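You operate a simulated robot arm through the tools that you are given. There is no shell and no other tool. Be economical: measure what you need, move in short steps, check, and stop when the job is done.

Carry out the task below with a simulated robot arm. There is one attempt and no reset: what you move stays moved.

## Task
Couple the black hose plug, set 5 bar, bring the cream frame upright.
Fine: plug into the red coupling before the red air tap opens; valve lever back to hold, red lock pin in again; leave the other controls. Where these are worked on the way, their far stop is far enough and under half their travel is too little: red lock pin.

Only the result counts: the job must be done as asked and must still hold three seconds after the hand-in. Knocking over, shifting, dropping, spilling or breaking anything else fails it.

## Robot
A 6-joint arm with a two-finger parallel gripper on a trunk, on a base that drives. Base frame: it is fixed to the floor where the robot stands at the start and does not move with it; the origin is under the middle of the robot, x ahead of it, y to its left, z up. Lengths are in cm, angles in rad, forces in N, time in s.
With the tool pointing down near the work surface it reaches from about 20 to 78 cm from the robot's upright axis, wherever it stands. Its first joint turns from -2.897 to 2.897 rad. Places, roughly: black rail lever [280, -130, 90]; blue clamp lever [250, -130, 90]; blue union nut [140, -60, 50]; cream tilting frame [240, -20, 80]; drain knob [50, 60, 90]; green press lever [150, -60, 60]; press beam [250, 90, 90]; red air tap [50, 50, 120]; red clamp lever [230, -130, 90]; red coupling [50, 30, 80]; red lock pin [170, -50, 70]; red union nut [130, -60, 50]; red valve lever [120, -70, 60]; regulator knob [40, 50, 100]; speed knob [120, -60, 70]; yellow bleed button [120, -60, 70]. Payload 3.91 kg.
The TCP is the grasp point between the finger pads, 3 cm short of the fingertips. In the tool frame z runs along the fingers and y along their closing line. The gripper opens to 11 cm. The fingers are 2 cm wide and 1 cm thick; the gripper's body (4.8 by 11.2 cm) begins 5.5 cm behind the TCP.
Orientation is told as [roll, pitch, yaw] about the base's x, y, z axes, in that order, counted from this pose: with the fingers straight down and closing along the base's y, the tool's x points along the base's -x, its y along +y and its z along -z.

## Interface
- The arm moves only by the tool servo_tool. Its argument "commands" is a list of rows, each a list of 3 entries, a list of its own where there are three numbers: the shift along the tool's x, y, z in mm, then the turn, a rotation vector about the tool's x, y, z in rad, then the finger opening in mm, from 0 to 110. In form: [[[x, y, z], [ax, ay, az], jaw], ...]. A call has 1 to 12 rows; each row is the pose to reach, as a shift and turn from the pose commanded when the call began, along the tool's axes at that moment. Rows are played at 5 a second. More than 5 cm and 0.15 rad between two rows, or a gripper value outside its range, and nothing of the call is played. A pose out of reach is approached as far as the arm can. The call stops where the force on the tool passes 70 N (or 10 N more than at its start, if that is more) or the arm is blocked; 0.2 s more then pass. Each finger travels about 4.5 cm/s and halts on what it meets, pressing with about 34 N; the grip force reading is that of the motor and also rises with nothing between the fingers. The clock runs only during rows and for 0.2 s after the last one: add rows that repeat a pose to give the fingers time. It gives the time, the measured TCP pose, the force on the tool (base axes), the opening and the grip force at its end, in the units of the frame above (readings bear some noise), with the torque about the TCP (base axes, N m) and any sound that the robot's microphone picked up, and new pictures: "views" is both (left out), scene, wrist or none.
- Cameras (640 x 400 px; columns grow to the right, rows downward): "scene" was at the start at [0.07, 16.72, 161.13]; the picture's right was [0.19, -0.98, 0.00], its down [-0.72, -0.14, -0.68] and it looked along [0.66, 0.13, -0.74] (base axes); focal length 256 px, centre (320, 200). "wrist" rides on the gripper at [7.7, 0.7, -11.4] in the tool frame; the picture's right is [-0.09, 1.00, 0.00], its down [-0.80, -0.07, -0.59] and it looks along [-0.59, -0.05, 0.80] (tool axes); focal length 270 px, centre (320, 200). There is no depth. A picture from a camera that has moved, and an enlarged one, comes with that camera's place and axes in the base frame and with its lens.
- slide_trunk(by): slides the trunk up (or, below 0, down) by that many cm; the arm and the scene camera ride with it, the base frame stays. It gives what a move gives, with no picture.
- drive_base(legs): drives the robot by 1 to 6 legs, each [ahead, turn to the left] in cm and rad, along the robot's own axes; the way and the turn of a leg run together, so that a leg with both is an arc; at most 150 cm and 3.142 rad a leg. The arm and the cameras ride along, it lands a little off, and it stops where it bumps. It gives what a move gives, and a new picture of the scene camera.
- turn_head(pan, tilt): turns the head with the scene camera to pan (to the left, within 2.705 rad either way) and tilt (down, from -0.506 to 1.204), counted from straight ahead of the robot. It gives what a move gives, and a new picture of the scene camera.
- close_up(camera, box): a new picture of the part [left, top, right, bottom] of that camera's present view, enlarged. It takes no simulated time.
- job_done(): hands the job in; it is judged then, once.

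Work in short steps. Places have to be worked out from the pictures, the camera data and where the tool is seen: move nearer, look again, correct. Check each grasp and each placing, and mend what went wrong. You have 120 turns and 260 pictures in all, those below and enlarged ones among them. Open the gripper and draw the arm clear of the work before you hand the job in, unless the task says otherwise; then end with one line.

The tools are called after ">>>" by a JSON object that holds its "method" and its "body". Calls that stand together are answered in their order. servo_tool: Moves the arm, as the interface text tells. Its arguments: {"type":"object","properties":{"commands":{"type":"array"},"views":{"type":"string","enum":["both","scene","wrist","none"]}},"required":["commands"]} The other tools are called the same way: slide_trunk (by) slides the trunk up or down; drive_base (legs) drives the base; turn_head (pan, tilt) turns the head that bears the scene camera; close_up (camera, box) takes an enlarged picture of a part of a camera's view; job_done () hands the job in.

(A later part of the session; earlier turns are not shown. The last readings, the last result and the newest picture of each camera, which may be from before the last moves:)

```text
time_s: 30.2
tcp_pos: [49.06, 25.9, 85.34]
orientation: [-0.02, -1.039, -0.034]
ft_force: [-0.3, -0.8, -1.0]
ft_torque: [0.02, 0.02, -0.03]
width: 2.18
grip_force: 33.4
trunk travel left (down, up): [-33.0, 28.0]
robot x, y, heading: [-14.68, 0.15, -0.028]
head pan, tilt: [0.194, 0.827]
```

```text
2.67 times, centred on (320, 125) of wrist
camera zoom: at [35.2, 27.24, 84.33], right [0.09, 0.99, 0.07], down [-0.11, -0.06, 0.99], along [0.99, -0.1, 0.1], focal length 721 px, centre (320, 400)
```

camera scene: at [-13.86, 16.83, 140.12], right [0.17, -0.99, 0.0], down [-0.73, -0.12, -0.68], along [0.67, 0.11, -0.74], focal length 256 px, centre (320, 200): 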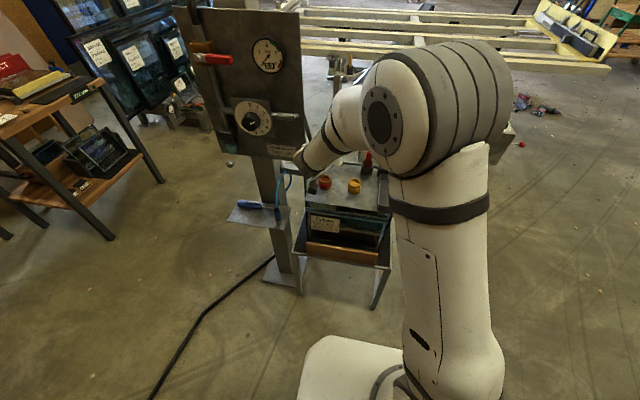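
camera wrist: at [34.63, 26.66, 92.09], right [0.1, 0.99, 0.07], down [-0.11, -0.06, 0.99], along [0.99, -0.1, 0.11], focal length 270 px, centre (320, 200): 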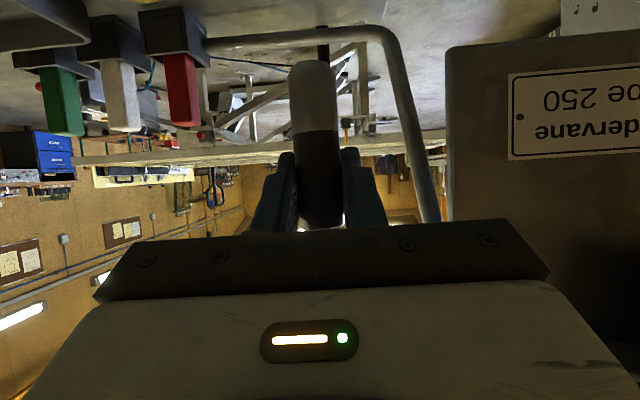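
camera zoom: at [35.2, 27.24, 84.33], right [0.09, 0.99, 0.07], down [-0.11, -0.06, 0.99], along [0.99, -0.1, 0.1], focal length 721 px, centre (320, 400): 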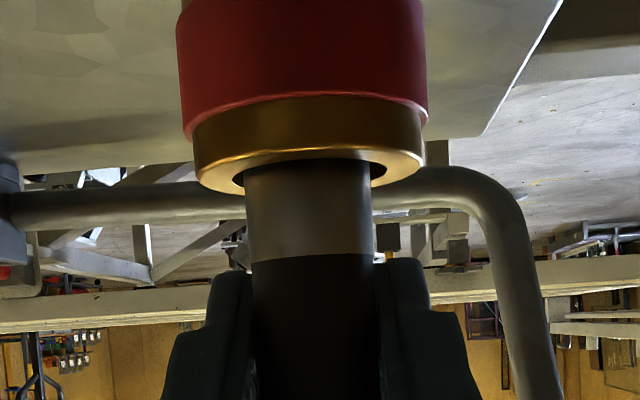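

It came out freely, so it is not latched. I descend again in fine steps to feel where contact begins.

>>> {"method": "servo_tool", "body": {"commands": [[[5, 0, 3], [0, 0, 0], 5], [[7, 0, 4], [0, 0, 0], 5], [[7, 0, 4], [0, 0, 0], 5]], "views": "none"}}

>>> {"method": "servo_tool", "body": {"commands": [[[1.7, 0, 1], [0, 0, 0], 5], [[1.7, 0, 1], [0, 0, 0], 5]], "views": "none"}}

>>> {"method": "servo_tool", "body": {"commands": [[[1.7, 0, 1], [0, 0, 0], 5], [[1.7, 0, 1], [0, 0, 0], 5]], "views": "none"}}

>>> {"method": "servo_tool", "body": {"commands": [[[1.7, 0, 1], [0, 0, 0], 5], [[1.7, 0, 1], [0, 0, 0], 5]], "views": "none"}}

```text
time_s: 31.0
tcp_pos: [49.02, 26.0, 84.39]
orientation: [-0.02, -1.041, -0.034]
ft_force: [0.4, 0.4, -1.1]
ft_torque: [0.0, -0.03, -0.01]
width: 2.18
grip_force: 33.7
trunk travel left (down, up): [-33.0, 28.0]
robot x, y, heading: [-14.36, 0.4, -0.02]
head pan, tilt: [0.194, 0.827]
```

```text
time_s: 31.6
tcp_pos: [48.9, 25.94, 84.23]
orientation: [-0.02, -1.04, -0.033]
ft_force: [0.0, 0.0, -1.5]
ft_torque: [0.0, 0.02, 0.02]
width: 2.2
grip_force: 34.1
trunk travel left (down, up): [-33.0, 28.0]
robot x, y, heading: [-14.22, 0.38, -0.022]
head pan, tilt: [0.194, 0.827]
```

```text
time_s: 32.2
tcp_pos: [49.05, 25.89, 84.13]
orientation: [-0.019, -1.042, -0.036]
ft_force: [0.6, -0.3, -1.0]
ft_torque: [0.01, -0.03, 0.02]
width: 2.18
grip_force: 33.8
trunk travel left (down, up): [-33.0, 28.0]
robot x, y, heading: [-14.54, 0.59, -0.023]
head pan, tilt: [0.194, 0.827]
```

```text
time_s: 32.8
tcp_pos: [48.9, 25.88, 83.83]
orientation: [-0.019, -1.042, -0.035]
ft_force: [0.2, 0.7, 1.9]
ft_torque: [0.06, -0.02, -0.02]
width: 2.21
grip_force: 33.9
trunk travel left (down, up): [-33.0, 28.0]
robot x, y, heading: [-14.14, 0.2, -0.027]
head pan, tilt: [0.194, 0.827]
```

Hard contact begins here, so a detent probably needs more than the ~30 N grip friction. I'll release, rise, pinch the hose just above the sleeve, and press on the sleeve's shoulder with the fingers.

>>> {"method": "servo_tool", "body": {"commands": [[[0, 0, 0], [0, 0, 0], 45], [[0, 0, 0], [0, 0, 0], 45], [[-20, 0, -22], [0, 0, 0], 45], [[-40, 0, -44], [0, 0, 0], 45], [[-40, 0, -44], [0, 0, 0], 45]], "views": "none"}}

>>> {"method": "close_up", "body": {"camera": "wrist", "box": [160, 0, 480, 200]}}

>>> {"method": "close_up", "body": {"camera": "scene", "box": [260, 110, 380, 210]}}

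```text
time_s: 34.0
tcp_pos: [47.21, 26.06, 89.52]
orientation: [-0.02, -1.04, -0.034]
ft_force: [-0.1, 0.2, 0.4]
ft_torque: [-0.02, -0.03, -0.01]
width: 4.49
grip_force: 0.1
trunk travel left (down, up): [-33.0, 28.0]
robot x, y, heading: [-14.57, 0.26, -0.023]
head pan, tilt: [0.194, 0.827]
```

```text
2.00 times, centred on (320, 100) of wrist
camera zoom: at [33.42, 27.38, 88.65], right [0.1, 0.99, 0.07], down [-0.11, -0.06, 0.99], along [0.99, -0.1, 0.11], focal length 541 px, centre (320, 400)
```

zoom: 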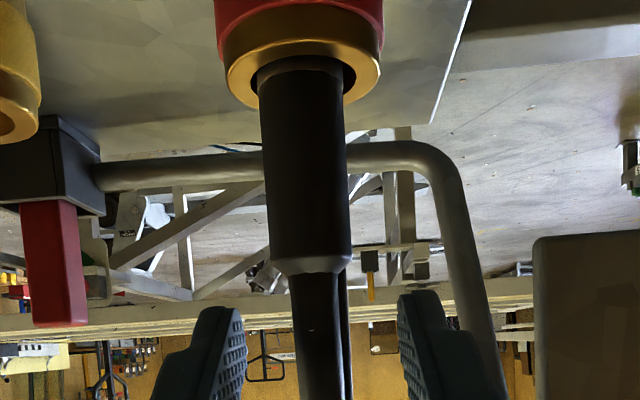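

```text
4.00 times, centred on (320, 160) of scene
camera zoom: at [-13.9, 16.78, 136.63], right [0.17, -0.99, 0.0], down [-0.73, -0.12, -0.68], along [0.67, 0.11, -0.74], focal length 1025 px, centre (320, 360)
```

zoom: 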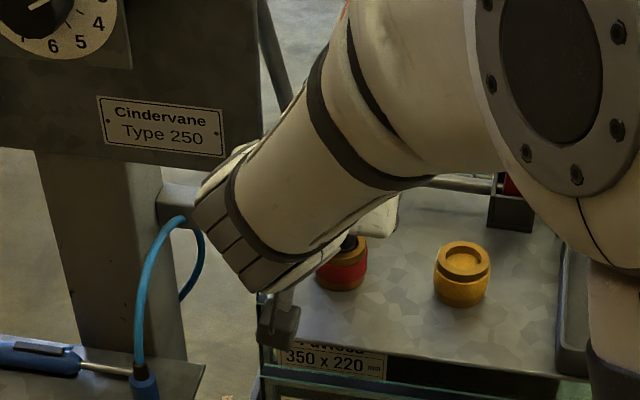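

Sleeve top is at z≈86.5; fingertips sit at ~87. I close on the hose and press down on the shoulder.

>>> {"method": "servo_tool", "body": {"commands": [[[0, 0, 0], [0, 0, 0], 20], [[0, 0, 0], [0, 0, 0], 12], [[0, 0, 0], [0, 0, 0], 12], [[3, 0, 2], [0, 0, 0], 12], [[5, 0, 3], [0, 0, 0], 12], [[7, 0, 4], [0, 0, 0], 12], [[7, 0, 4], [0, 0, 0], 12]], "views": "none"}}

>>> {"method": "close_up", "body": {"camera": "wrist", "box": [160, 0, 480, 200]}}

```text
time_s: 35.6
tcp_pos: [47.16, 26.03, 89.18]
orientation: [-0.016, -1.05, -0.039]
ft_force: [3.7, 1.7, 26.2]
ft_torque: [0.1, -0.63, 0.04]
width: 1.25
grip_force: 0.5
trunk travel left (down, up): [-33.0, 28.0]
robot x, y, heading: [-14.05, 0.27, -0.02]
head pan, tilt: [0.194, 0.827]
```

```text
2.00 times, centred on (320, 100) of wrist
camera zoom: at [33.39, 27.36, 88.16], right [0.09, 0.99, 0.07], down [-0.12, -0.06, 0.99], along [0.99, -0.1, 0.11], focal length 541 px, centre (320, 400)
```

zoom: 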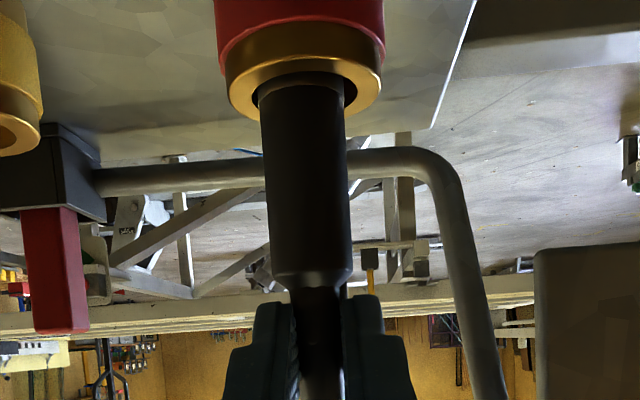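

Fingers bear on the shoulder with 26 N. I push harder.

>>> {"method": "servo_tool", "body": {"commands": [[[3, 0, 2], [0, 0, 0], 12], [[5, 0, 3], [0, 0, 0], 12], [[8, 0, 5], [0, 0, 0], 12], [[10, 0, 6], [0, 0, 0], 12], [[12, 0, 7], [0, 0, 0], 12], [[12, 0, 7], [0, 0, 0], 12]], "views": "none"}}

>>> {"method": "close_up", "body": {"camera": "wrist", "box": [160, 0, 480, 200]}}

```text
time_s: 36.7
tcp_pos: [47.56, 26.19, 89.22]
orientation: [0.006, -1.073, -0.059]
ft_force: [-1.4, -1.3, 22.8]
ft_torque: [-0.08, -0.5, -0.01]
width: 1.31
grip_force: 0.5
trunk travel left (down, up): [-33.0, 28.0]
robot x, y, heading: [-14.49, 0.61, -0.021]
head pan, tilt: [0.194, 0.827]
stopped in row 5: the force on the tool passed its limit at 71 N (the readings are from after the stop); the commanded pose is now the measured one
```

```text
2.00 times, centred on (320, 100) of wrist
camera zoom: at [33.87, 27.55, 87.79], right [0.1, 0.99, 0.08], down [-0.14, -0.07, 0.99], along [0.98, -0.11, 0.14], focal length 541 px, centre (320, 400)
```

zoom: 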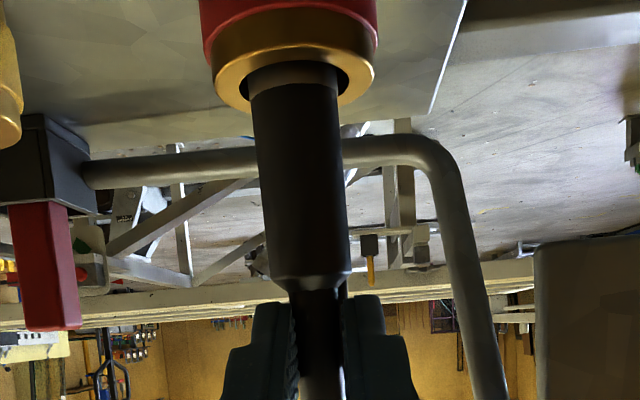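

The tilted press leaned the plug. I'll open, bring the tool nearly horizontal so that the fingers' flat undersides press squarely on the shoulder.

>>> {"method": "servo_tool", "body": {"commands": [[[-4, 0, -2], [0, 0, 0], 30], [[-4, 0, -2], [0, 0, 0], 35], [[-4, 0, 2], [0, -0.12, 0], 35], [[-4, 0, 6], [0, -0.24, 0], 35], [[-4, 0, 8], [0, -0.36, 0], 35], [[-4, 0, 8], [0, -0.46, 0], 35], [[-4, 0, 8], [0, -0.46, 0], 35]], "views": "none"}}

>>> {"method": "close_up", "body": {"camera": "wrist", "box": [160, 0, 480, 200]}}

>>> {"method": "close_up", "body": {"camera": "scene", "box": [260, 110, 380, 210]}}

```text
time_s: 38.3
tcp_pos: [48.58, 26.18, 88.65]
orientation: [-0.026, -1.524, -0.029]
ft_force: [0.0, 0.2, 0.3]
ft_torque: [-0.02, -0.02, 0.01]
width: 3.53
grip_force: 0.0
trunk travel left (down, up): [-33.0, 28.0]
robot x, y, heading: [-14.33, 0.39, -0.024]
head pan, tilt: [0.194, 0.827]
```

```text
2.00 times, centred on (320, 100) of wrist
camera zoom: at [36.7, 27.41, 81.4], right [0.06, 0.99, 0.09], down [-0.56, -0.04, 0.83], along [0.83, -0.1, 0.55], focal length 541 px, centre (320, 400)
```

zoom: 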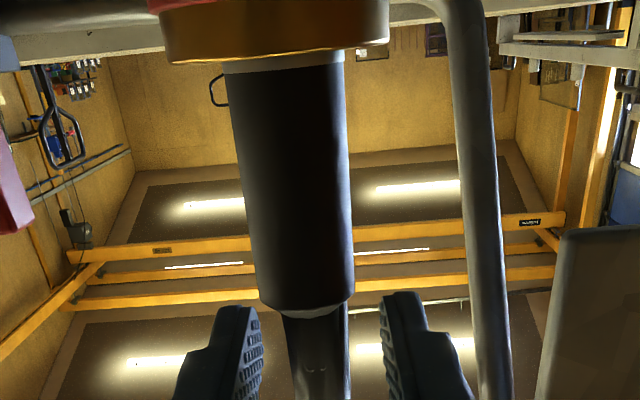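

```text
4.00 times, centred on (320, 160) of scene
camera zoom: at [-13.86, 16.81, 136.62], right [0.17, -0.99, 0.0], down [-0.73, -0.12, -0.68], along [0.67, 0.11, -0.74], focal length 1025 px, centre (320, 360)
```

zoom: 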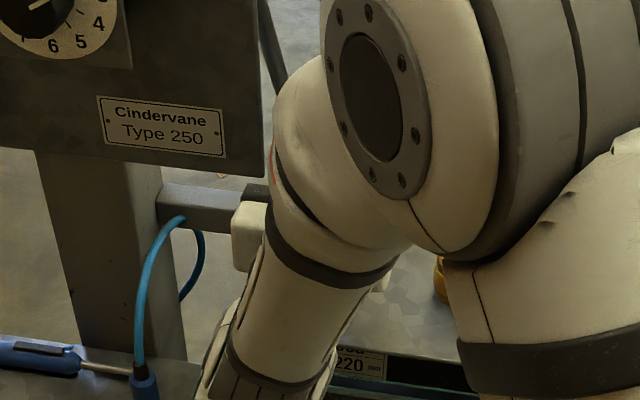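

Fingers straddle the hose above the sleeve. I close on the hose and press straight down (tool x).

>>> {"method": "servo_tool", "body": {"commands": [[[0, 0, 0], [0, 0, 0], 20], [[0, 0, 0], [0, 0, 0], 13], [[0, 0, 0], [0, 0, 0], 13], [[6, 0, 0], [0, 0, 0], 13], [[10, 0, 0], [0, 0, 0], 13], [[13, 0, 0], [0, 0, 0], 13], [[16, 0, 0], [0, 0, 0], 13], [[16, 0, 0], [0, 0, 0], 13]], "views": "none"}}

>>> {"method": "close_up", "body": {"camera": "wrist", "box": [160, 0, 480, 200]}}

```text
time_s: 40.1
tcp_pos: [48.32, 26.11, 87.95]
orientation: [0.182, -1.54, -0.237]
ft_force: [4.5, -3.7, 51.5]
ft_torque: [-0.39, -0.3, 0.05]
width: 1.34
grip_force: 1.0
trunk travel left (down, up): [-33.0, 28.0]
robot x, y, heading: [-14.66, 0.63, -0.025]
head pan, tilt: [0.194, 0.827]
```

```text
2.00 times, centred on (320, 100) of wrist
camera zoom: at [36.61, 27.38, 80.48], right [0.06, 0.99, 0.09], down [-0.57, -0.04, 0.82], along [0.82, -0.1, 0.57], focal length 541 px, centre (320, 400)
```

zoom: 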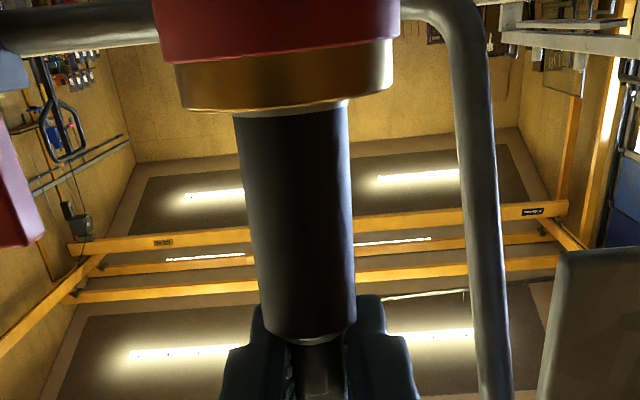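

51 N, plug almost flush. I press a bit more toward 68 N.

>>> {"method": "servo_tool", "body": {"commands": [[[1.5, 0, 0], [0, 0, 0], 13], [[3, 0, 0], [0, 0, 0], 13], [[4, 0, 0], [0, 0, 0], 13], [[5, 0, 0], [0, 0, 0], 13], [[5, 0, 0], [0, 0, 0], 13]], "views": "none"}}

>>> {"method": "close_up", "body": {"camera": "wrist", "box": [220, 0, 420, 125]}}

```text
time_s: 41.3
tcp_pos: [48.32, 26.1, 87.9]
orientation: [0.464, -1.549, -0.519]
ft_force: [4.8, -4.6, 67.6]
ft_torque: [-0.63, -0.28, 0.01]
width: 1.38
grip_force: 0.6
trunk travel left (down, up): [-33.0, 28.0]
robot x, y, heading: [-14.72, 0.52, -0.028]
head pan, tilt: [0.194, 0.827]
```

```text
3.20 times, centred on (320, 62) of wrist
camera zoom: at [36.65, 27.42, 80.35], right [0.06, 0.99, 0.1], down [-0.58, -0.05, 0.81], along [0.81, -0.1, 0.57], focal length 865 px, centre (320, 640)
```

zoom: 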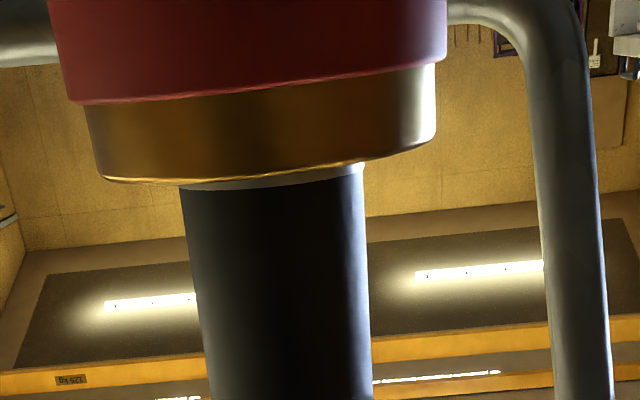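

It's solidly bottomed at 68 N. I relax, open the fingers and back away to view the seated plug.

>>> {"method": "servo_tool", "body": {"commands": [[[-16, 0, 0], [0, 0, 0], 20], [[-21, 0, 0], [0, 0, 0], 40], [[-21, 0, 0], [0, 0, 0], 60], [[-21, 0, -40], [0, 0, 0], 60], [[-21, 0, -80], [0, 0, 0], 60], [[-21, 0, -120], [0, 0.12, 0], 60], [[-21, 0, -120], [0, 0.25, 0], 60], [[-30, 0, -120], [0, 0.38, 0], 60], [[-40, 0, -120], [0, 0.5, 0], 60]], "views": "both"}}

>>> {"method": "close_up", "body": {"camera": "wrist", "box": [220, 0, 420, 125]}}

```text
time_s: 43.3
tcp_pos: [36.68, 26.77, 91.04]
orientation: [0.0, -1.021, -0.05]
ft_force: [0.4, 0.2, -0.3]
ft_torque: [0.02, -0.03, -0.01]
width: 6.01
grip_force: 0.0
trunk travel left (down, up): [-33.0, 28.0]
robot x, y, heading: [-14.41, 0.23, -0.024]
head pan, tilt: [0.194, 0.827]
camera scene: at [-13.89, 16.8, 136.62], right [0.17, -0.99, 0.0], down [-0.73, -0.12, -0.68], along [0.67, 0.11, -0.74], focal length 256 px, centre (320, 200)
camera wrist: at [22.79, 28.09, 90.49], right [0.1, 0.99, 0.07], down [-0.09, -0.06, 0.99], along [0.99, -0.1, 0.09], focal length 270 px, centre (320, 200)
```

scene: 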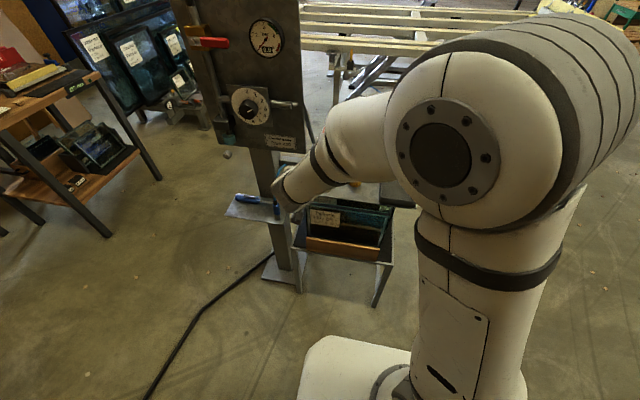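
wrist: 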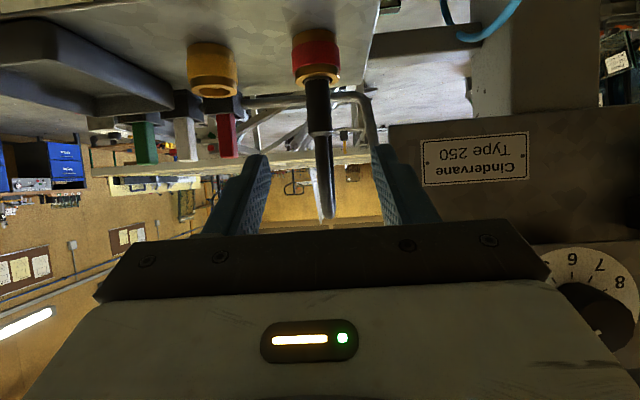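

```text
3.20 times, centred on (320, 62) of wrist
camera zoom: at [22.79, 28.09, 90.49], right [0.1, 0.99, 0.07], down [-0.09, -0.06, 0.99], along [0.99, -0.1, 0.09], focal length 865 px, centre (320, 640)
```

zoom: 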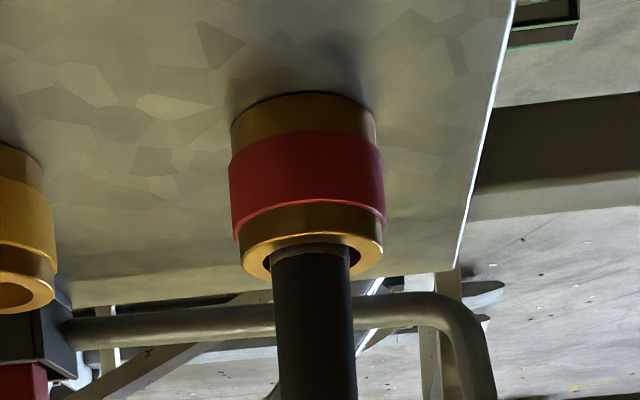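

The plug stands seated, only ~2–3 mm of nose visible. I verify with another grip-and-pull test to see if it latched after the hard press.

>>> {"method": "servo_tool", "body": {"commands": [[[10, -1, 45], [0, -0.03, 0], 60], [[10, -2, 90], [0, -0.03, 0], 60], [[-5, -2, 115], [0, -0.03, 0], 60], [[-11, -2, 137], [0, -0.03, 0], 60], [[-11, -2, 137], [0, -0.03, 0], 20], [[-11, -2, 137], [0, -0.03, 0], 5], [[-11, -2, 137], [0, -0.03, 0], 5], [[-11, -2, 137], [0, -0.03, 0], 5]], "views": "wrist"}}

>>> {"method": "servo_tool", "body": {"commands": [[[-3, 0, -2], [0, 0, 0], 5], [[-5, 0, -3], [0, 0, 0], 5], [[-5, 0, -3], [0, 0, 0], 5]], "views": "wrist"}}

```text
time_s: 45.1
tcp_pos: [48.82, 25.7, 85.03]
orientation: [-0.005, -1.053, -0.05]
ft_force: [0.5, -0.3, -0.2]
ft_torque: [-0.04, 0.0, -0.02]
width: 2.22
grip_force: 34.7
trunk travel left (down, up): [-33.0, 28.0]
robot x, y, heading: [-14.12, 0.37, -0.029]
head pan, tilt: [0.194, 0.827]
camera wrist: at [35.05, 27.24, 83.86], right [0.1, 0.99, 0.08], down [-0.12, -0.06, 0.99], along [0.99, -0.11, 0.12], focal length 270 px, centre (320, 200)
```

wrist: 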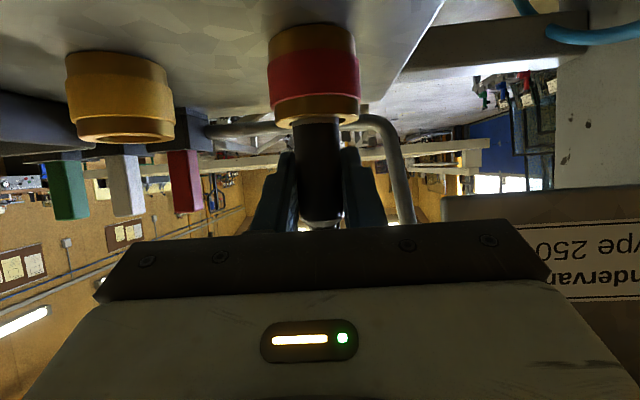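

```text
time_s: 45.9
tcp_pos: [48.81, 25.79, 85.54]
orientation: [-0.003, -1.052, -0.05]
ft_force: [0.0, -0.2, -1.5]
ft_torque: [0.01, 0.02, -0.03]
width: 2.18
grip_force: 33.8
trunk travel left (down, up): [-33.0, 28.0]
robot x, y, heading: [-14.12, 0.44, -0.024]
head pan, tilt: [0.194, 0.827]
camera wrist: at [35.05, 27.28, 84.44], right [0.1, 0.99, 0.07], down [-0.12, -0.06, 0.99], along [0.99, -0.11, 0.12], focal length 270 px, centre (320, 200)
```

wrist: 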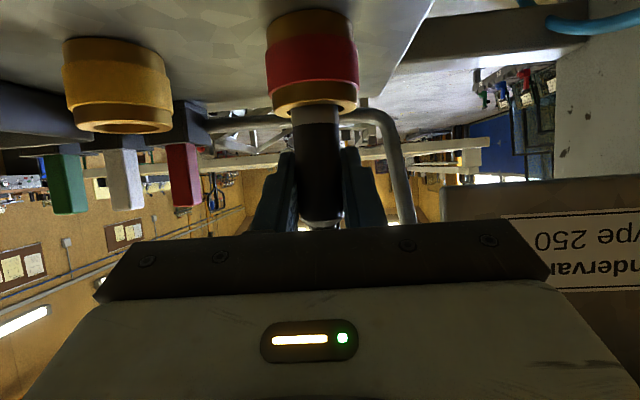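

Still free – no force latch. I test for a twist-lock: yaw hand left 0.45 while lifted, then press down, and twist clockwise back.

>>> {"method": "servo_tool", "body": {"commands": [[[0, 0, 0], [-0.12, 0, -0.068], 5], [[0, 0, 0], [-0.24, 0, -0.137], 5], [[0, 0, 0], [-0.36, 0, -0.205], 5], [[4, 0, 2], [-0.36, 0, -0.205], 5], [[7, 0, 4], [-0.36, 0, -0.205], 5], [[7, 0, 4], [-0.24, 0, -0.137], 5], [[7, 0, 4], [-0.12, 0, -0.068], 5], [[7, 0, 4], [0, 0, 0], 5], [[7, 0, 4], [0.1, 0, 0.06], 5], [[7, 0, 4], [0.1, 0, 0.06], 5]], "views": "wrist"}}

>>> {"method": "servo_tool", "body": {"commands": [[[-3, 0, -2], [0, 0, 0], 5], [[-5, 0, -3], [0, 0, 0], 5], [[-5, 0, -3], [0, 0, 0], 5]], "views": "wrist"}}

```text
time_s: 48.1
tcp_pos: [48.81, 25.81, 84.74]
orientation: [0.001, -1.054, -0.174]
ft_force: [-1.8, 0.5, 18.1]
ft_torque: [0.04, 0.25, 0.02]
width: 2.18
grip_force: 34.2
out of reach, approached as far as the arm can: row 3, 4, 5
trunk travel left (down, up): [-33.0, 28.0]
robot x, y, heading: [-14.31, 0.49, -0.025]
head pan, tilt: [0.194, 0.827]
camera wrist: at [35.27, 28.83, 83.7], right [0.21, 0.97, 0.08], down [-0.13, -0.05, 0.99], along [0.97, -0.22, 0.12], focal length 270 px, centre (320, 200)
```

wrist: 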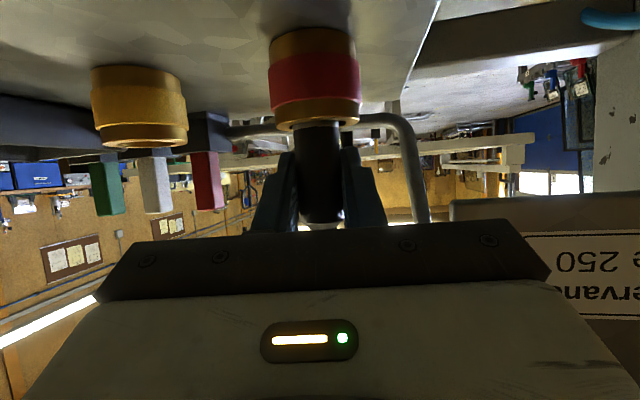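

```text
time_s: 48.9
tcp_pos: [48.84, 25.79, 85.24]
orientation: [0.001, -1.052, -0.171]
ft_force: [-2.2, 1.2, -1.7]
ft_torque: [0.07, 0.14, 0.01]
width: 2.21
grip_force: 34.0
trunk travel left (down, up): [-33.0, 28.0]
robot x, y, heading: [-14.12, 0.31, -0.022]
head pan, tilt: [0.194, 0.827]
camera wrist: at [35.3, 28.83, 84.11], right [0.21, 0.97, 0.08], down [-0.13, -0.05, 0.99], along [0.97, -0.22, 0.11], focal length 270 px, centre (320, 200)
```

wrist: 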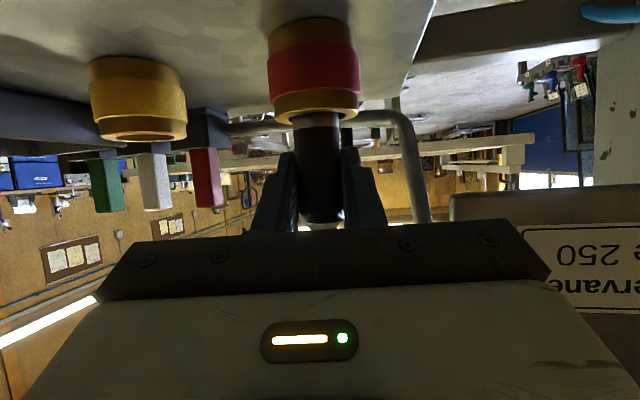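

No twist-lock either; it's a plain plug-in seat. I push it back home, release, and retreat.

>>> {"method": "servo_tool", "body": {"commands": [[[4, 0, 2], [0, 0, 0], 5], [[8, 0, 5], [0, 0, 0], 5], [[10, 0, 6], [0, 0, 0], 5], [[10, 0, 6], [0, 0, 0], 5], [[4, 0, 2], [0, 0, 0], 20], [[4, 0, 2], [0, 0, 0], 60], [[4, 0, 2], [0, 0, 0], 60], [[-10, 0, -40], [0, 0, 0], 60], [[-15, 0, -85], [0, 0, 0], 60], [[-20, 0, -130], [0, 0, 0], 60]], "views": "both"}}

>>> {"method": "close_up", "body": {"camera": "wrist", "box": [220, 0, 420, 125]}}

```text
time_s: 51.1
tcp_pos: [38.63, 27.53, 93.49]
orientation: [0.001, -1.054, -0.172]
ft_force: [0.3, -0.5, 0.5]
ft_torque: [0.01, 0.02, -0.03]
width: 6.0
grip_force: 0.2
trunk travel left (down, up): [-33.0, 28.0]
robot x, y, heading: [-14.39, 0.29, -0.028]
head pan, tilt: [0.194, 0.827]
camera scene: at [-13.88, 16.8, 136.62], right [0.17, -0.99, 0.0], down [-0.73, -0.12, -0.68], along [0.67, 0.11, -0.74], focal length 256 px, centre (320, 200)
camera wrist: at [25.07, 30.53, 92.35], right [0.21, 0.97, 0.08], down [-0.13, -0.05, 0.99], along [0.97, -0.22, 0.12], focal length 270 px, centre (320, 200)
```

scene: 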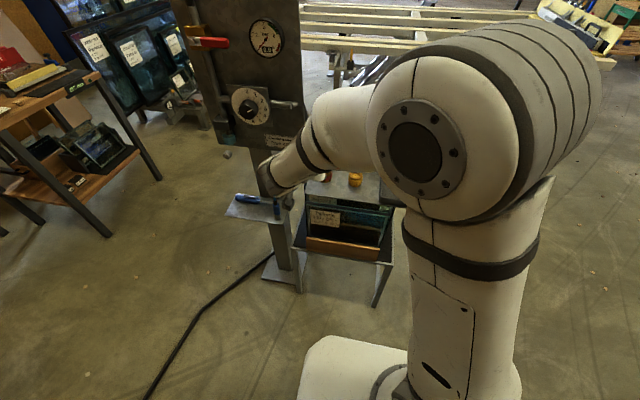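
wrist: 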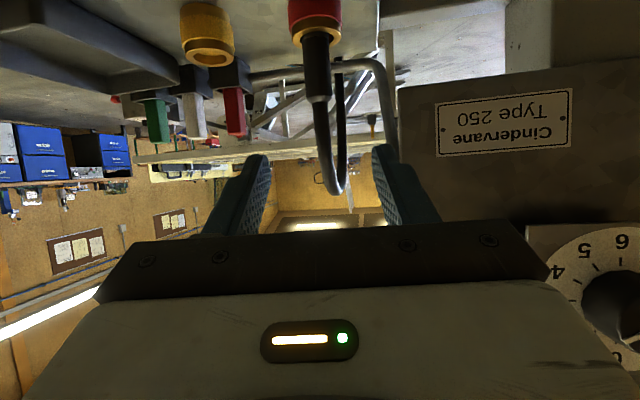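

```text
3.20 times, centred on (320, 62) of wrist
camera zoom: at [25.07, 30.53, 92.35], right [0.21, 0.97, 0.08], down [-0.13, -0.05, 0.99], along [0.97, -0.22, 0.12], focal length 865 px, centre (320, 640)
```

zoom: 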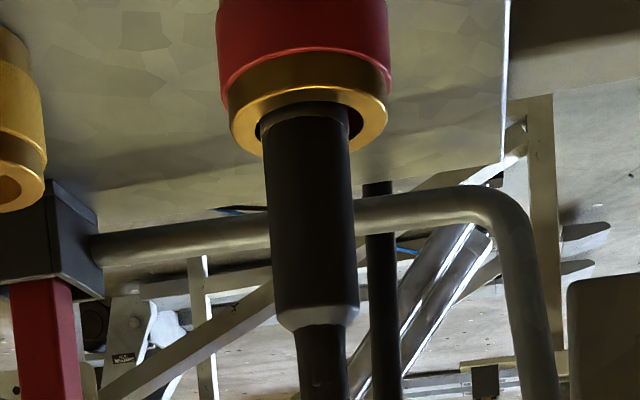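

Plug is well seated. Now I examine the regulator knob, gauge and tap.

>>> {"method": "close_up", "body": {"camera": "scene", "box": [170, 10, 310, 160]}}

>>> {"method": "close_up", "body": {"camera": "scene", "box": [220, 80, 284, 130]}}

```text
2.67 times, centred on (240, 85) of scene
camera zoom: at [-13.88, 16.8, 136.62], right [0.17, -0.99, 0.0], down [-0.73, -0.12, -0.68], along [0.67, 0.11, -0.74], focal length 684 px, centre (533, 507)
```

zoom: 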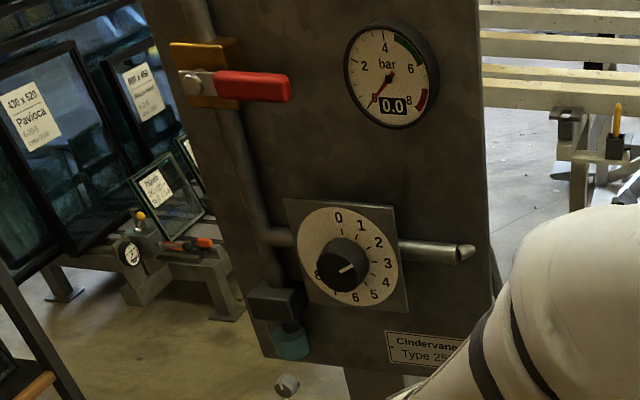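

```text
8.00 times, centred on (252, 105) of scene
camera zoom: at [-13.88, 16.8, 136.62], right [0.17, -0.99, 0.0], down [-0.73, -0.12, -0.68], along [0.67, 0.11, -0.74], focal length 2050 px, centre (864, 960)
```

zoom: 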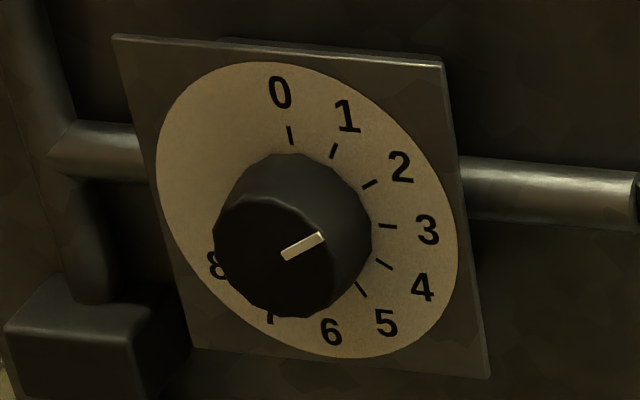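

The pointer reads ~2.1 bar; 5 bar needs ~90° clockwise. I retreat, raise the trunk and move left in front of the knob for a better look.

>>> {"method": "servo_tool", "body": {"commands": [[[0, 0, -45], [0, 0, 0], 90], [[0, 0, -90], [0, 0, 0], 90], [[0, 0, -90], [-0.05, -0.1, -0.03], 90], [[0, 30, -90], [-0.1, -0.2, -0.06], 90], [[0, 75, -90], [-0.1, -0.3, -0.06], 90], [[0, 120, -90], [-0.1, -0.4, -0.06], 90], [[0, 160, -90], [-0.1, -0.48, -0.06], 90]], "views": "wrist"}}

>>> {"method": "slide_trunk", "body": {"by": 8}}

>>> {"method": "close_up", "body": {"camera": "wrist", "box": [0, 0, 640, 400]}}

>>> {"method": "close_up", "body": {"camera": "scene", "box": [0, 0, 640, 400]}}

```text
time_s: 52.7
tcp_pos: [33.65, 44.65, 97.94]
orientation: [-0.643, -1.524, 0.585]
ft_force: [-0.3, 0.3, 1.7]
ft_torque: [0.0, 0.0, 0.01]
width: 8.98
grip_force: 0.1
trunk travel left (down, up): [-33.0, 28.0]
robot x, y, heading: [-14.46, 0.06, -0.024]
head pan, tilt: [0.194, 0.827]
camera wrist: at [21.93, 45.82, 90.53], right [0.06, 1.0, 0.06], down [-0.57, -0.01, 0.82], along [0.82, -0.09, 0.56], focal length 270 px, centre (320, 200)
```

wrist: 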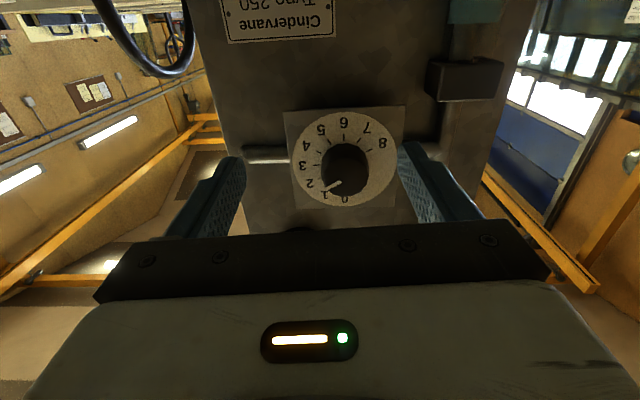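

```text
time_s: 53.8
tcp_pos: [33.76, 44.63, 105.91]
orientation: [-0.636, -1.522, 0.575]
ft_force: [-0.1, 0.5, -0.2]
ft_torque: [-0.03, 0.01, 0.02]
width: 9.01
grip_force: 0.0
trunk travel left (down, up): [-41.0, 20.0]
robot x, y, heading: [-14.66, 0.5, -0.026]
head pan, tilt: [0.194, 0.827]
```

```text
1.00 times, centred on (320, 200) of wrist (not enlarged: the box is as wide or as high as the picture)
camera zoom: at [21.92, 45.78, 98.53], right [0.06, 1.0, 0.06], down [-0.56, -0.01, 0.83], along [0.82, -0.08, 0.56], focal length 270 px, centre (320, 200)
```

zoom: 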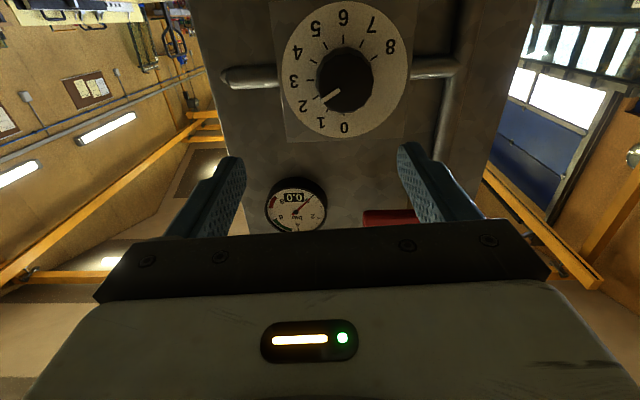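

```text
1.00 times, centred on (320, 200) of scene (not enlarged: the box is as wide or as high as the picture)
camera zoom: at [-13.87, 16.81, 144.62], right [0.17, -0.99, 0.0], down [-0.73, -0.12, -0.68], along [0.67, 0.11, -0.74], focal length 256 px, centre (320, 200)
```

zoom: 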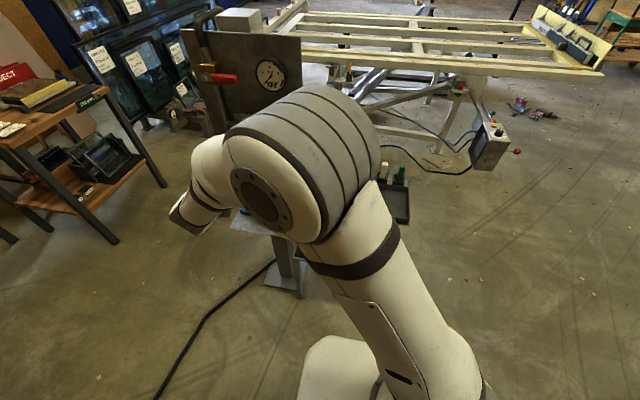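

The dial centre triangulates to about [45, 45.9, 101.9]. I align the tool axis with +x in front of the knob, pre-rotated −0.75 rad so I can turn clockwise.

>>> {"method": "servo_tool", "body": {"commands": [[[8, 3, 5], [-0.03, -0.02, -0.14], 90], [[16, 6, 10], [-0.05, -0.03, -0.28], 90], [[25, 9, 15], [-0.061, -0.039, -0.42], 90], [[33, 12, 20], [-0.061, -0.039, -0.56], 90], [[39, 15, 23], [-0.061, -0.039, -0.7], 90], [[39, 15, 23], [-0.061, -0.039, -0.72], 90]], "views": "wrist"}}

```text
time_s: 55.2
tcp_pos: [35.76, 45.94, 101.8]
orientation: [-1.532, -0.822, 1.552]
ft_force: [0.5, 0.0, -0.8]
ft_torque: [-0.01, 0.02, 0.0]
width: 9.0
grip_force: 0.0
trunk travel left (down, up): [-41.0, 20.0]
robot x, y, heading: [-14.67, 0.24, -0.025]
head pan, tilt: [0.194, 0.827]
camera wrist: at [24.27, 41.06, 95.95], right [-0.02, 0.79, -0.61], down [-0.58, 0.49, 0.65], along [0.81, 0.37, 0.45], focal length 270 px, centre (320, 200)
```

wrist: 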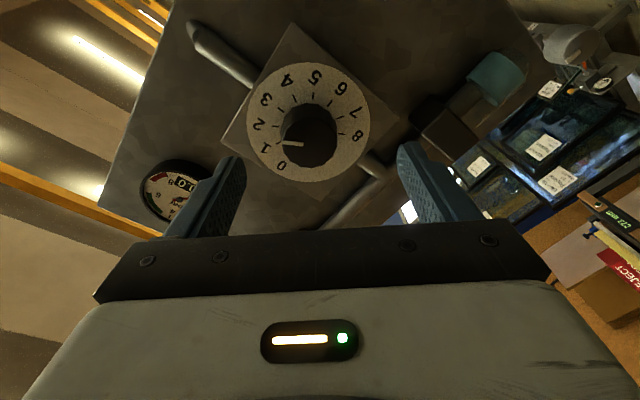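

Knob axis looks to be about y 45.5, z 102.1. I advance so the fingers straddle the knob.

>>> {"method": "servo_tool", "body": {"commands": [[[0, -5, 0], [0, 0, 0], 80], [[-1, -5, 25], [0, 0, 0], 80], [[-1, -5, 45], [0, 0, 0], 80], [[-1, -5, 56], [0, 0, 0], 80], [[-1, -5, 56], [0, 0, 0], 80]], "views": "wrist"}}

>>> {"method": "close_up", "body": {"camera": "wrist", "box": [180, 60, 460, 235]}}

```text
time_s: 56.4
tcp_pos: [41.61, 45.68, 102.05]
orientation: [-1.532, -0.824, 1.55]
ft_force: [0.0, 0.0, -0.7]
ft_torque: [-0.02, 0.0, 0.03]
width: 8.0
grip_force: 0.0
trunk travel left (down, up): [-41.0, 20.0]
robot x, y, heading: [-14.09, 0.53, -0.027]
head pan, tilt: [0.194, 0.827]
camera wrist: at [29.92, 40.76, 96.23], right [-0.02, 0.79, -0.61], down [-0.58, 0.49, 0.65], along [0.81, 0.37, 0.45], focal length 270 px, centre (320, 200)
```

wrist: 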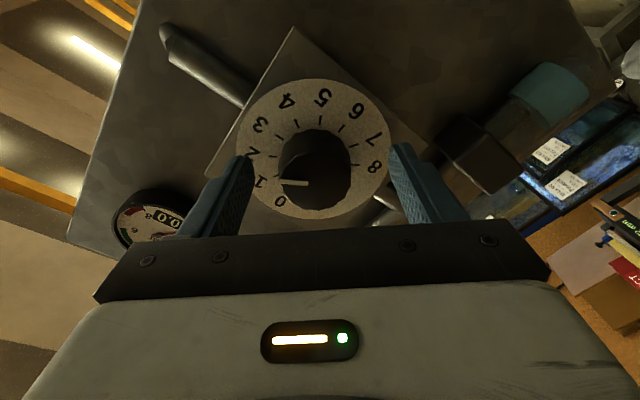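

```text
2.29 times, centred on (320, 148) of wrist
camera zoom: at [29.92, 40.76, 96.23], right [-0.02, 0.79, -0.61], down [-0.58, 0.49, 0.65], along [0.81, 0.37, 0.45], focal length 618 px, centre (320, 320)
```

zoom: 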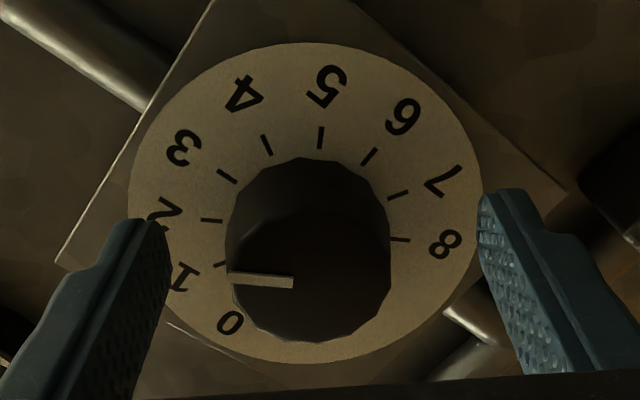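

Nearly centred; I shift 2 mm and close on the knob.

>>> {"method": "servo_tool", "body": {"commands": [[[0, -2, 0], [0, 0, 0], 70], [[0, -2, 0], [0, 0, 0], 45], [[0, -2, 0], [0, 0, 0], 30], [[0, -2, 0], [0, 0, 0], 20], [[0, -2, 0], [0, 0, 0], 20]], "views": "wrist"}}

```text
time_s: 57.6
tcp_pos: [41.59, 45.36, 102.31]
orientation: [-1.535, -0.825, 1.552]
ft_force: [2.2, -6.7, 6.2]
ft_torque: [0.12, -0.06, -0.8]
width: 4.23
grip_force: 44.8
trunk travel left (down, up): [-41.0, 20.0]
robot x, y, heading: [-14.26, 0.7, -0.019]
head pan, tilt: [0.194, 0.827]
camera wrist: at [29.91, 40.51, 96.48], right [-0.02, 0.79, -0.61], down [-0.58, 0.49, 0.65], along [0.81, 0.37, 0.45], focal length 270 px, centre (320, 200)
```

wrist: 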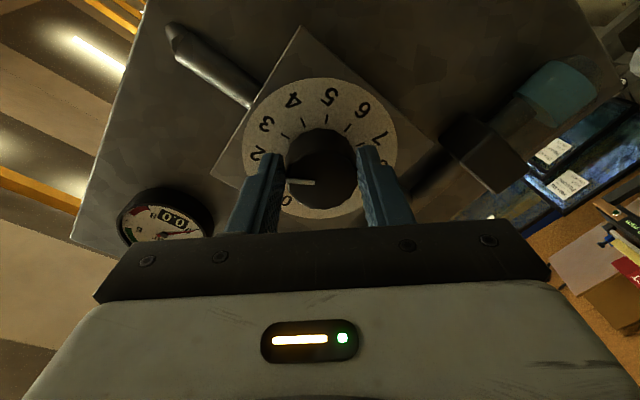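

Knob gripped (4.2 cm). I turn clockwise 1.5 rad about the tool axis.

>>> {"method": "servo_tool", "body": {"commands": [[[0, -1, 0], [0, 0, 0.13], 20], [[0, -1, 0], [0, 0, 0.26], 20], [[0, -1, 0], [0, 0, 0.39], 20], [[0, -1, 0], [0, 0, 0.52], 20], [[0, -1, 0], [0, 0, 0.65], 20], [[0, -1, 0], [0, 0, 0.78], 20], [[0, -1, 0], [0, 0, 0.91], 20], [[0, -1, 0], [0, 0, 1.04], 20], [[0, -1, 0], [0, 0, 1.17], 20], [[0, -1, 0], [0, 0, 1.3], 20], [[0, -1, 0], [0, 0, 1.42], 20], [[0, -1, 0], [0, 0, 1.5], 20]], "views": "wrist"}}

```text
time_s: 60.0
tcp_pos: [41.94, 46.38, 102.91]
orientation: [1.456, -0.991, -1.5]
ft_force: [-13.5, -14.0, -7.1]
ft_torque: [0.01, 0.54, -0.45]
width: 4.29
grip_force: 22.6
out of reach, approached as far as the arm can: row 10, 11
trunk travel left (down, up): [-41.0, 20.0]
robot x, y, heading: [-13.87, 0.32, -0.023]
head pan, tilt: [0.194, 0.827]
stopped in row 11: the force on the tool passed its limit at 130 N (the readings are from after the stop); the commanded pose is now the measured one
camera wrist: at [30.24, 51.31, 97.49], right [0.06, 0.79, 0.62], down [-0.57, -0.48, 0.67], along [0.82, -0.39, 0.42], focal length 270 px, centre (320, 200)
```

wrist: 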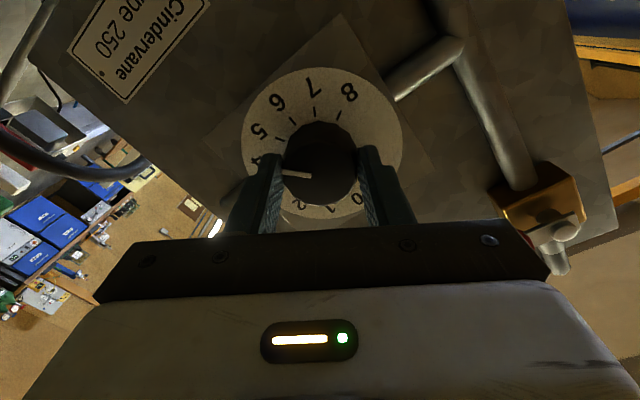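

A reach limit pulled the hand off-axis and force spiked; the pointer is now around 4–4.5. I open and back off to read it.

>>> {"method": "servo_tool", "body": {"commands": [[[0, 0, 0], [0, 0, 0], 60], [[0, 0, 0], [0, 0, 0], 85], [[0, 0, -30], [0, 0, 0], 85], [[0, 0, -70], [0, 0, 0], 85], [[0, 0, -70], [0, 0, -0.14], 85], [[0, 0, -70], [0, 0, -0.28], 85], [[0, 0, -70], [0, 0, -0.42], 85], [[0, 0, -70], [0, 0, -0.56], 85], [[0, 0, -70], [0, 0, -0.7], 85], [[0, 0, -70], [0, 0, -0.7], 85]], "views": "both"}}

>>> {"method": "close_up", "body": {"camera": "wrist", "box": [240, 40, 440, 220]}}

```text
time_s: 62.2
tcp_pos: [35.2, 46.65, 103.38]
orientation: [-1.122, -1.433, 1.105]
ft_force: [-0.6, -0.1, 0.0]
ft_torque: [-0.03, 0.0, 0.02]
width: 8.51
grip_force: 0.1
out of reach, approached as far as the arm can: row 4
trunk travel left (down, up): [-41.0, 20.0]
robot x, y, heading: [-14.74, 0.02, -0.022]
head pan, tilt: [0.194, 0.827]
camera scene: at [-13.92, 16.81, 144.63], right [0.17, -0.99, 0.0], down [-0.73, -0.12, -0.68], along [0.67, 0.11, -0.74], focal length 256 px, centre (320, 200)
camera wrist: at [23.19, 46.58, 96.32], right [0.02, 1.0, -0.04], down [-0.54, 0.04, 0.84], along [0.84, 0.0, 0.55], focal length 270 px, centre (320, 200)
```

scene: 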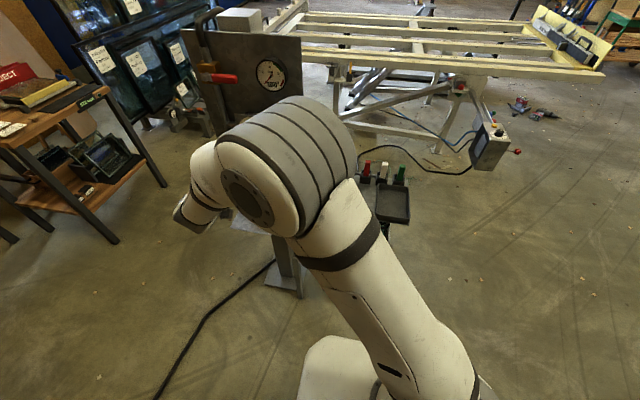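
wrist: 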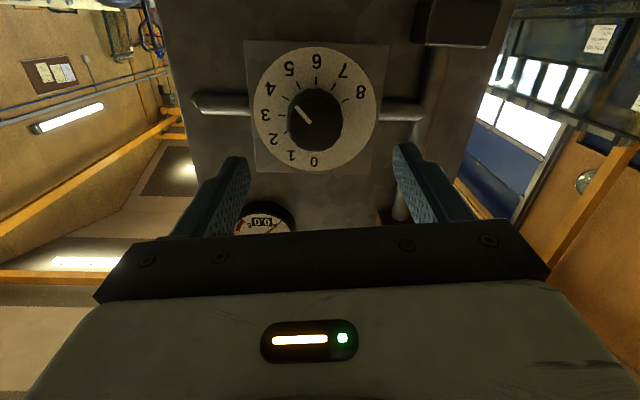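

```text
2.22 times, centred on (340, 130) of wrist
camera zoom: at [23.19, 46.58, 96.32], right [0.02, 1.0, -0.04], down [-0.54, 0.04, 0.84], along [0.84, 0.0, 0.55], focal length 601 px, centre (276, 356)
```

zoom: 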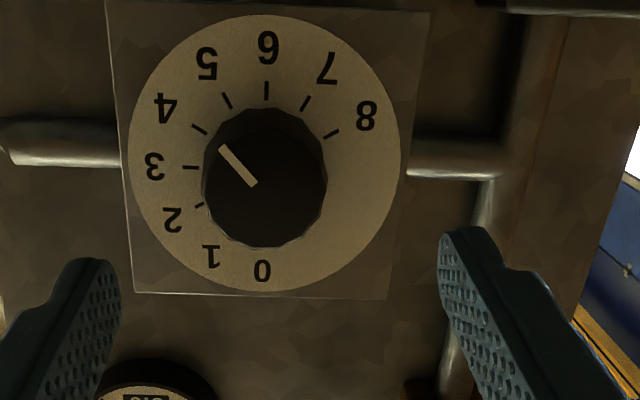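

The dial now reads ~4.65 (139°). I re-grip and turn ~0.2 rad further clockwise.

>>> {"method": "servo_tool", "body": {"commands": [[[6, -4, 15], [0, -0.04, 0], 80], [[9, -5, 40], [0, -0.06, 0], 80], [[9, -5, 64], [0, -0.06, 0], 80], [[9, -5, 64], [0, -0.06, 0], 60], [[9, -5, 64], [0, -0.06, 0], 35], [[9, -5, 64], [0, -0.06, 0], 20], [[9, -5, 64], [0, -0.06, 0], 20], [[9, -5, 64], [0, -0.06, 0.1], 20], [[9, -5, 64], [0, -0.06, 0.2], 20], [[9, -5, 64], [0, -0.06, 0.2], 20]], "views": "wrist"}}

>>> {"method": "close_up", "body": {"camera": "wrist", "box": [220, 40, 420, 220]}}

```text
time_s: 64.4
tcp_pos: [41.59, 46.25, 102.16]
orientation: [1.575, -1.494, -1.592]
ft_force: [7.7, 18.7, 2.8]
ft_torque: [-0.16, 0.07, 0.76]
width: 4.28
grip_force: 44.6
trunk travel left (down, up): [-41.0, 20.0]
robot x, y, heading: [-14.42, 0.13, -0.024]
head pan, tilt: [0.194, 0.827]
camera wrist: at [30.01, 47.6, 94.46], right [0.02, 0.99, 0.16], down [-0.6, -0.12, 0.79], along [0.8, -0.11, 0.59], focal length 270 px, centre (320, 200)
```

wrist: 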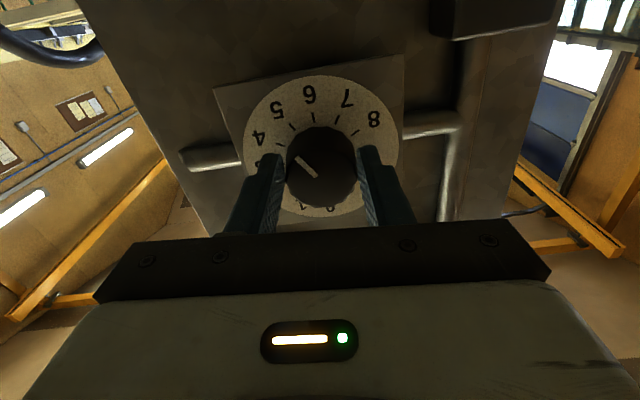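

```text
2.22 times, centred on (320, 130) of wrist
camera zoom: at [30.01, 47.6, 94.46], right [0.02, 0.99, 0.16], down [-0.6, -0.12, 0.79], along [0.8, -0.11, 0.59], focal length 601 px, centre (320, 356)
```

zoom: 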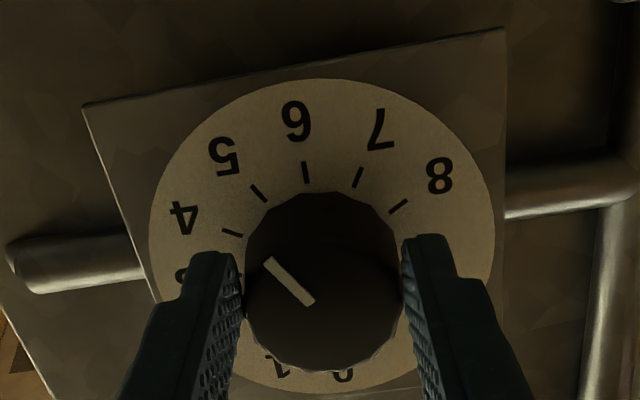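

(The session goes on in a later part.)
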